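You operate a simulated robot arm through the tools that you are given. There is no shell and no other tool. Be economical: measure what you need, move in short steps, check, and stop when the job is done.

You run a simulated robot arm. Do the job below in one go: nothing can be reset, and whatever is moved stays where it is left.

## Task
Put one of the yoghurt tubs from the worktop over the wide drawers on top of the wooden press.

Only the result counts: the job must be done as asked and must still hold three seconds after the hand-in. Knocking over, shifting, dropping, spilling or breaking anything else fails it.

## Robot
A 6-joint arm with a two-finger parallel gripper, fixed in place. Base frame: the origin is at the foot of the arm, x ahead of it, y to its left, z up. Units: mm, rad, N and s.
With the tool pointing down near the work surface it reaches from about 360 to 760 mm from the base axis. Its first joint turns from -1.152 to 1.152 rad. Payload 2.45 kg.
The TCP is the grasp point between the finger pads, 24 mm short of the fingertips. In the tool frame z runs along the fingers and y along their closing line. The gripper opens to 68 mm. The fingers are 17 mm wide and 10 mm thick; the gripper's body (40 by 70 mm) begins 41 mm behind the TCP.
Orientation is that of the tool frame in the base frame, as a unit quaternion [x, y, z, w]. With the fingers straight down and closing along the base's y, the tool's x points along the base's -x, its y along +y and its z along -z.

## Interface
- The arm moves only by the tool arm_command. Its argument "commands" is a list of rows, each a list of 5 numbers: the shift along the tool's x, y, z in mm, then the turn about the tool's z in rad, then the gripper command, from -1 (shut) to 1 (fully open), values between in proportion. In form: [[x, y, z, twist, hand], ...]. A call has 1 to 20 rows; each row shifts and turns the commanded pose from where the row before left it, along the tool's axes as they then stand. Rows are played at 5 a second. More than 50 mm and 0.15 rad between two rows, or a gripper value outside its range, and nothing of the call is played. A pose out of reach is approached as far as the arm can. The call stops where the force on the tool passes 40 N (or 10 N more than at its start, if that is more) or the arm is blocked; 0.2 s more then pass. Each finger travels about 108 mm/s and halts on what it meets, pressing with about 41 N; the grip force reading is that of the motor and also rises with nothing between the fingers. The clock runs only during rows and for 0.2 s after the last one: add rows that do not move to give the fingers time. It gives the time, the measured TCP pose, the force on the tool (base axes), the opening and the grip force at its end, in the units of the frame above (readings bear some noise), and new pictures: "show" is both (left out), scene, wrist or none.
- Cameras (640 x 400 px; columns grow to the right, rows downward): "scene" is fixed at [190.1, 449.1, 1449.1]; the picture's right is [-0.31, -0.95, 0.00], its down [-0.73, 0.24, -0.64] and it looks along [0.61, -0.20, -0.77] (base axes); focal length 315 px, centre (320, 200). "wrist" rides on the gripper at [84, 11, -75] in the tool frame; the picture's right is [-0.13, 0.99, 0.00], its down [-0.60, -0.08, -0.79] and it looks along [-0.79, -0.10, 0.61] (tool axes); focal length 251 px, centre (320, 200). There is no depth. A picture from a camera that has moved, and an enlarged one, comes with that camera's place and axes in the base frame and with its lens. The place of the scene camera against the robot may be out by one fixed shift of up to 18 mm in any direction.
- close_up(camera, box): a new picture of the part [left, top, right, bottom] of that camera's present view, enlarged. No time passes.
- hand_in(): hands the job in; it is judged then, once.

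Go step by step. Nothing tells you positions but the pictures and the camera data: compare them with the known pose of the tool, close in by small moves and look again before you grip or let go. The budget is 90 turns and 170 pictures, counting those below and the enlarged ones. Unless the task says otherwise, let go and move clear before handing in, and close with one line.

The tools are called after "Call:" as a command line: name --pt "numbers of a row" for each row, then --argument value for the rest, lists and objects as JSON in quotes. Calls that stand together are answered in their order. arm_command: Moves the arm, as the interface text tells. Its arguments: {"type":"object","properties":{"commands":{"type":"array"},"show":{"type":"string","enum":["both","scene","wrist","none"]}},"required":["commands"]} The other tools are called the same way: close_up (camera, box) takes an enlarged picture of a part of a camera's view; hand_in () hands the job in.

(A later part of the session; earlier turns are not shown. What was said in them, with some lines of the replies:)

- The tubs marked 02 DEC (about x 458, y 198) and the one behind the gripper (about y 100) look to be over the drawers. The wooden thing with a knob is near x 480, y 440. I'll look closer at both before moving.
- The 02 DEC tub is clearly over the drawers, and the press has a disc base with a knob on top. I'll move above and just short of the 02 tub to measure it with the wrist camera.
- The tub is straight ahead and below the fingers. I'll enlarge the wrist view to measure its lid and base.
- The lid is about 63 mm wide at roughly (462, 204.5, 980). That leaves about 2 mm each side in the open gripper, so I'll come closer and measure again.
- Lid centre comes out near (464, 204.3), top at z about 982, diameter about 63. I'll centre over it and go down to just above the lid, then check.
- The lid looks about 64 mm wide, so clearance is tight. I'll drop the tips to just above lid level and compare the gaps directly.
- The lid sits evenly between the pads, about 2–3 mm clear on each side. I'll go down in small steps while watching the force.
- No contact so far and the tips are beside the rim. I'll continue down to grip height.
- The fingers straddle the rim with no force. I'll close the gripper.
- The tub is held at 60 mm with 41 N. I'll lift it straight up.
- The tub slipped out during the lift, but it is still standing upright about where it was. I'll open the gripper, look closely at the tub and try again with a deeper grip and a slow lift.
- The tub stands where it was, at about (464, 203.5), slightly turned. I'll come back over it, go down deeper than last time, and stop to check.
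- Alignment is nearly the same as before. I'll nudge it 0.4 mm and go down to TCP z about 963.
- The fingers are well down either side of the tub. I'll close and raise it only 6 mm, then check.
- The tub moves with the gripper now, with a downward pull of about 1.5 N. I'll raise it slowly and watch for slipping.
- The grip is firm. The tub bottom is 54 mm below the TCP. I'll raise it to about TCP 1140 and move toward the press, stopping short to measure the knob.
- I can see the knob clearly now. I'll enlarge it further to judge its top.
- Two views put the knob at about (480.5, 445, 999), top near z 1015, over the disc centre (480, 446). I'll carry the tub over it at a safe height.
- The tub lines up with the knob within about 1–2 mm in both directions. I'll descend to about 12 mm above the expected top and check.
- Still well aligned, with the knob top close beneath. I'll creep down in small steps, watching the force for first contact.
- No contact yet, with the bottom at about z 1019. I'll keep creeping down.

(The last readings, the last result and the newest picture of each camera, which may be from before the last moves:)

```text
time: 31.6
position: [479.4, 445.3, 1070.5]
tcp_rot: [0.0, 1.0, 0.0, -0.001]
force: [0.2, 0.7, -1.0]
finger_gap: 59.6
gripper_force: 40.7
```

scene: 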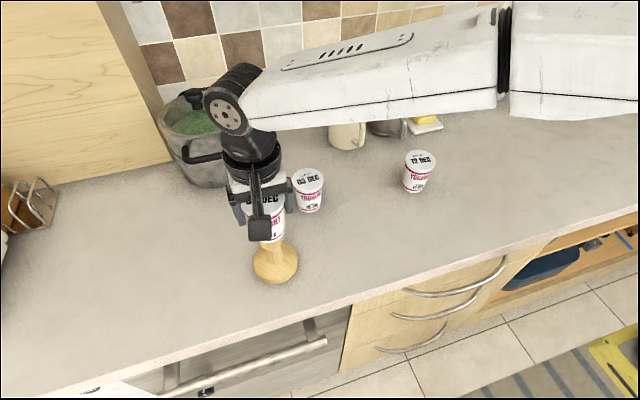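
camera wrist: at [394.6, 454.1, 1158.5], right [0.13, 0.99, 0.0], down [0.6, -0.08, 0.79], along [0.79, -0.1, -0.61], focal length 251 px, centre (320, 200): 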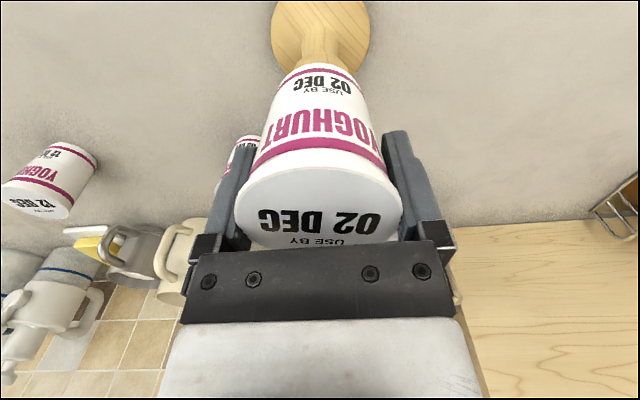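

Still hanging free. I'll go on in 1 mm steps, checking the force each time.

Call:
arm_command --pt "0 0 1 0 -1" --pt "0 0 0 0 -1" --show "none"

Call:
arm_command --pt "0 0 1 0 -1" --pt "0 0 0 0 -1" --show "none"

Call:
close_up --camera "scene" --box '[240, 190, 310, 290]'

Call:
close_up --camera "wrist" --box '[240, 0, 400, 110]'

```text
time: 32.2
position: [480.1, 444.1, 1067.7]
tcp_rot: [0.001, 1.0, 0.0, 0.0]
force: [0.0, -0.2, -1.9]
finger_gap: 59.9
gripper_force: 40.9
```

```text
time: 32.8
position: [479.6, 446.3, 1067.1]
tcp_rot: [0.0, 1.0, 0.0, 0.001]
force: [-0.3, -0.1, -2.0]
finger_gap: 59.7
gripper_force: 41.3
```

```text
4.00 times, centred on (275, 240) of scene
camera zoom: at [190.1, 449.1, 1449.1], right [-0.31, -0.95, 0.0], down [-0.73, 0.24, -0.64], along [0.61, -0.2, -0.77], focal length 1261 px, centre (500, 40)
```

zoom: 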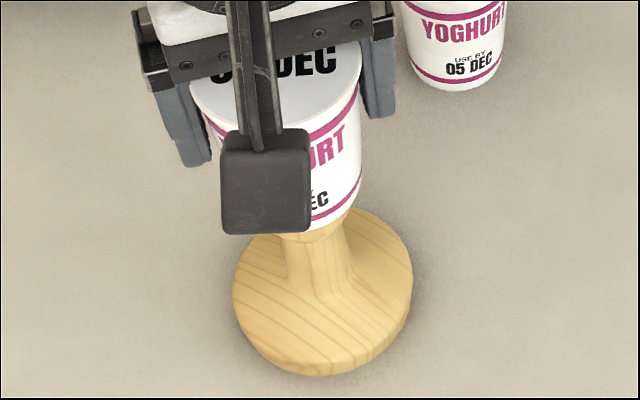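

```text
3.64 times, centred on (320, 55) of wrist
camera zoom: at [395.1, 454.4, 1143.5], right [0.13, 0.99, 0.0], down [0.6, -0.08, 0.79], along [0.79, -0.1, -0.61], focal length 914 px, centre (320, 727)
```

zoom: 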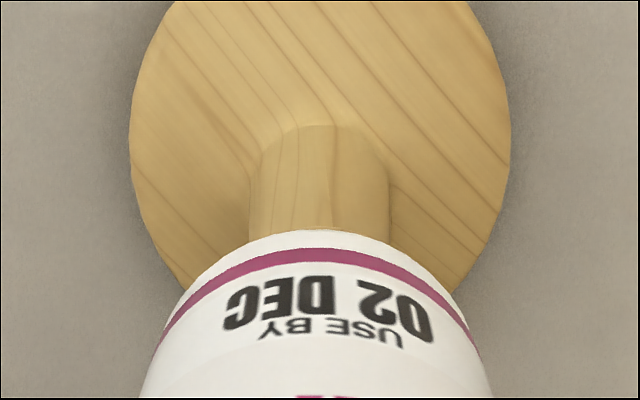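

Very near, but no load change yet. I'll continue in 1 mm steps.

Call:
arm_command --pt "0 0 1 0 -1" --pt "0 0 0 0 -1" --show "none"

Call:
arm_command --pt "0 0 1 0 -1" --pt "0 0 0 0 -1" --show "none"

```text
time: 33.4
position: [478.6, 446.0, 1066.5]
tcp_rot: [0.001, 1.0, 0.0, 0.001]
force: [-1.4, -0.5, 3.1]
finger_gap: 60.0
gripper_force: 41.2
```

```text
time: 34.0
position: [480.2, 445.3, 1066.8]
tcp_rot: [0.0, 1.0, 0.001, 0.001]
force: [0.7, -0.5, 7.1]
finger_gap: 59.7
gripper_force: 40.7
```

Contact made at about 7 N, and the tub and press agree in both cameras to within about 2 mm. I'll ease off the pressure and check before letting go.

Call:
arm_command --pt "0 0 -0.8 0 -1" --pt "0 0 -0.5 0 -1" --pt "0 0 0 0 -1" --show "both"

```text
time: 34.8
position: [480.4, 444.3, 1068.0]
tcp_rot: [0.001, 1.0, 0.0, -0.001]
force: [-1.1, -0.2, 4.2]
finger_gap: 59.3
gripper_force: 41.0
camera wrist: at [395.5, 454.5, 1142.8], right [0.13, 0.99, 0.0], down [0.6, -0.08, 0.79], along [0.79, -0.1, -0.61], focal length 251 px, centre (320, 200)
```

scene: 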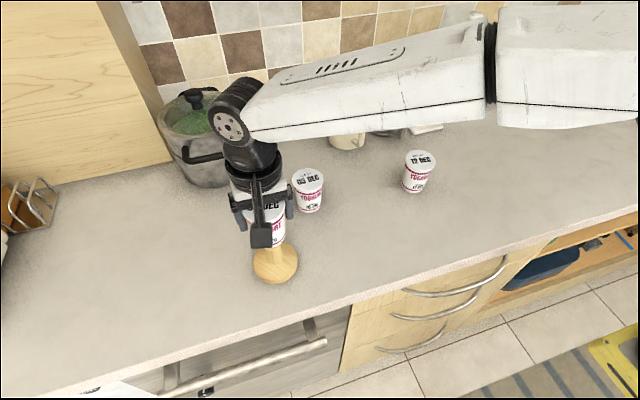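
wrist: 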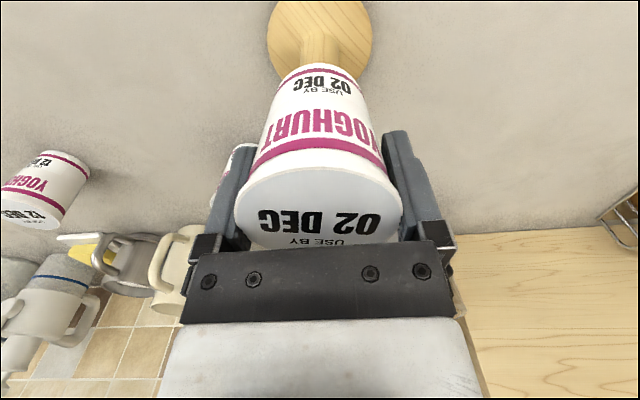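

Light contact at about 4 N, and the tub is upright. I'll open the fingers gradually without moving the arm.

Call:
arm_command --pt "0 0 0 0 0.7" --pt "0 0 0 0 0.76" --pt "0 0 0 0 0.8" --pt "0 0 0 0 0.85" --pt "0 0 0 0 0.9" --pt "0 0 0 0 1" --pt "0 0 0 0 1" --pt "0 0 0 0 1" --show "both"

Call:
close_up --camera "wrist" --box '[220, 100, 420, 225]'

```text
time: 36.6
position: [479.5, 445.5, 1066.6]
tcp_rot: [0.0, 1.0, 0.0, 0.001]
force: [0.3, 1.2, -0.5]
finger_gap: 67.9
gripper_force: 0.1
camera wrist: at [395.7, 454.5, 1143.0], right [0.13, 0.99, 0.0], down [0.6, -0.08, 0.79], along [0.79, -0.1, -0.61], focal length 251 px, centre (320, 200)
```

scene: 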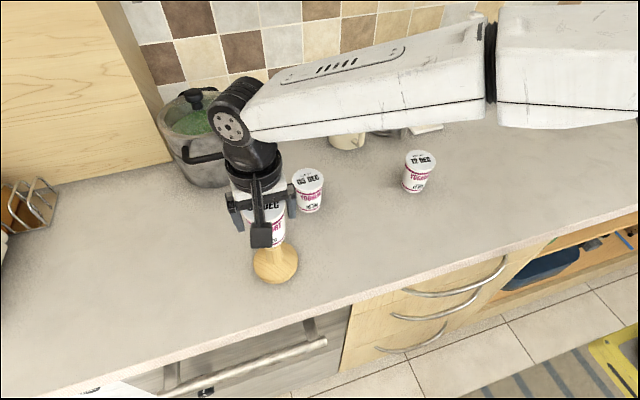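
wrist: 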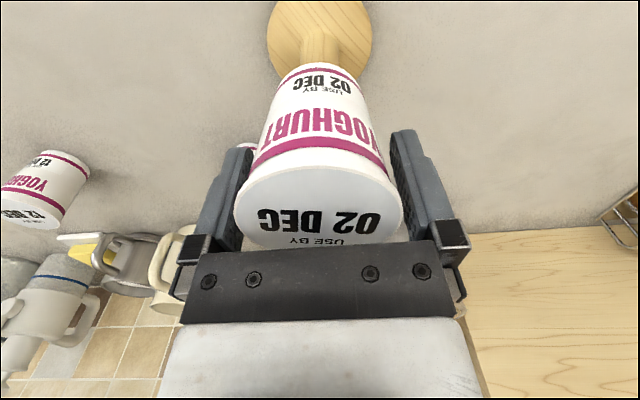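

```text
3.20 times, centred on (320, 162) of wrist
camera zoom: at [395.7, 454.5, 1143.0], right [0.13, 0.99, 0.0], down [0.6, -0.08, 0.79], along [0.79, -0.1, -0.61], focal length 805 px, centre (320, 320)
```

zoom: 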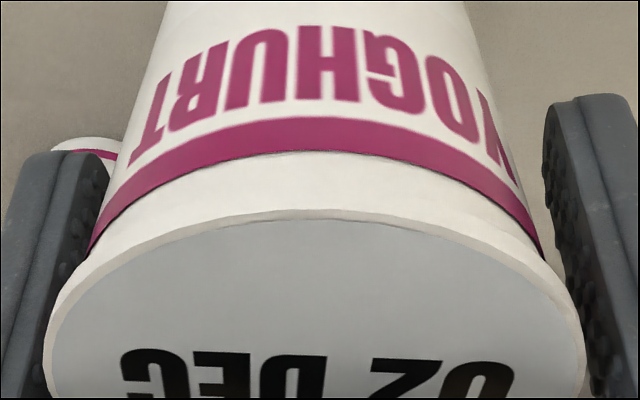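

The tub stands on the knob on its own with the fingers clear. I'll wait a moment, then rise slowly straight up.

Call:
arm_command --pt "0 0 0 0 1" --pt "0 0 0 0 1" --pt "0 0 0 0 1" --pt "0 0 0 0 1" --pt "0 0 0 0 1" --pt "0 0 -2 0 1" --pt "0 0 -3 0 1" --pt "0 0 0 0 1" --show "wrist"

Call:
close_up --camera "wrist" --box '[220, 100, 420, 225]'

```text
time: 38.4
position: [479.3, 445.3, 1071.4]
tcp_rot: [0.0, 1.0, 0.0, -0.001]
force: [0.2, 0.0, 1.1]
finger_gap: 68.2
gripper_force: 0.1
camera wrist: at [395.0, 454.3, 1147.7], right [0.13, 0.99, 0.0], down [0.6, -0.08, 0.79], along [0.79, -0.1, -0.61], focal length 251 px, centre (320, 200)
```

wrist: 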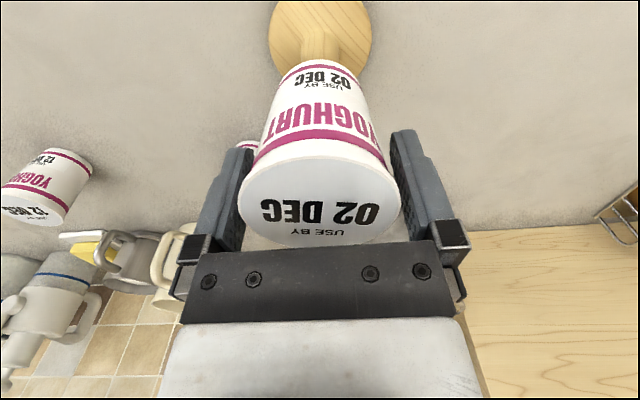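

```text
3.20 times, centred on (320, 162) of wrist
camera zoom: at [395.0, 454.3, 1147.7], right [0.13, 0.99, 0.0], down [0.6, -0.08, 0.79], along [0.79, -0.1, -0.61], focal length 805 px, centre (320, 320)
```

zoom: 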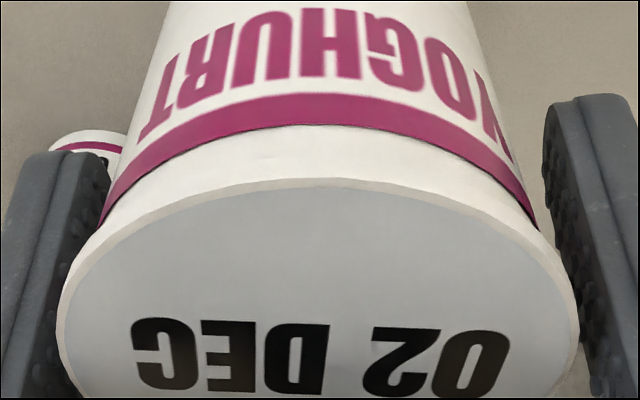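

The tub is steady and centred between the fingers. I'll rise in small steps.

Call:
arm_command --pt "0 0 -3 0 1" --pt "0 0 -4 0 1" --pt "0 0 -5 0 1" --pt "0 0 -5 0 1" --pt "0 0 -5 0 1" --pt "0 0 -5 0 1" --pt "0 0 -5 0 1" --pt "0 0 -8 0 1" --pt "0 0 -10 0 1" --pt "0 0 -20 0 1" --pt "0 0 -20 0 1" --pt "0 0 0 0 1"

```text
time: 41.0
position: [479.4, 444.9, 1162.7]
tcp_rot: [0.0, 1.0, 0.001, 0.0]
force: [0.0, 0.3, 0.1]
finger_gap: 67.8
gripper_force: 0.0
camera wrist: at [395.0, 453.8, 1237.7], right [0.13, 0.99, 0.0], down [0.6, -0.08, 0.79], along [0.79, -0.1, -0.61], focal length 251 px, centre (320, 200)
```

scene: 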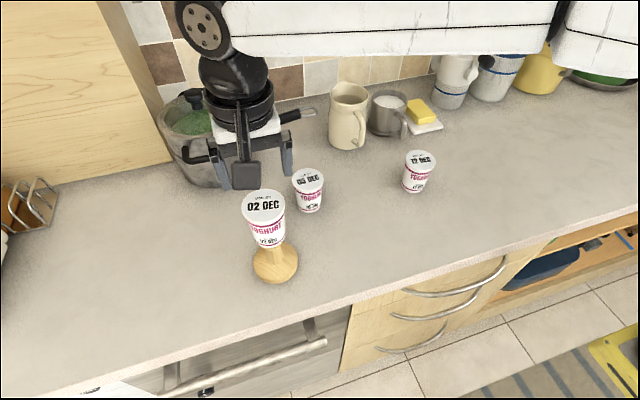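
wrist: 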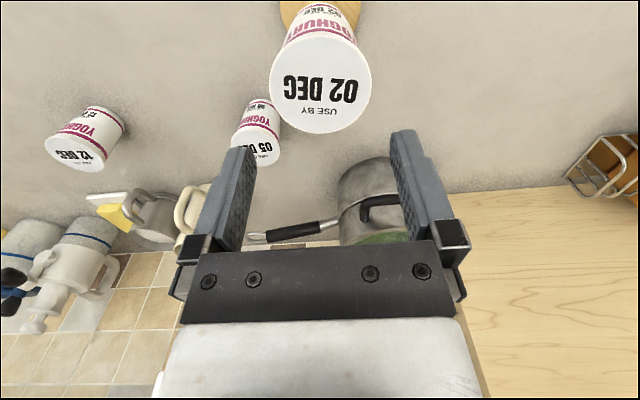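

The 02 DEC tub stands upright on the press knob, nothing else has moved, and the gripper is clear above it. I'm handing in.

Call:
hand_in

```text
The job is handed in.
```

The 02 DEC yoghurt tub from the worktop over the wide drawers is now standing upright on top of the wooden press. My first grip slipped and left that tub upright where it was; the second held, and nothing else was disturbed.
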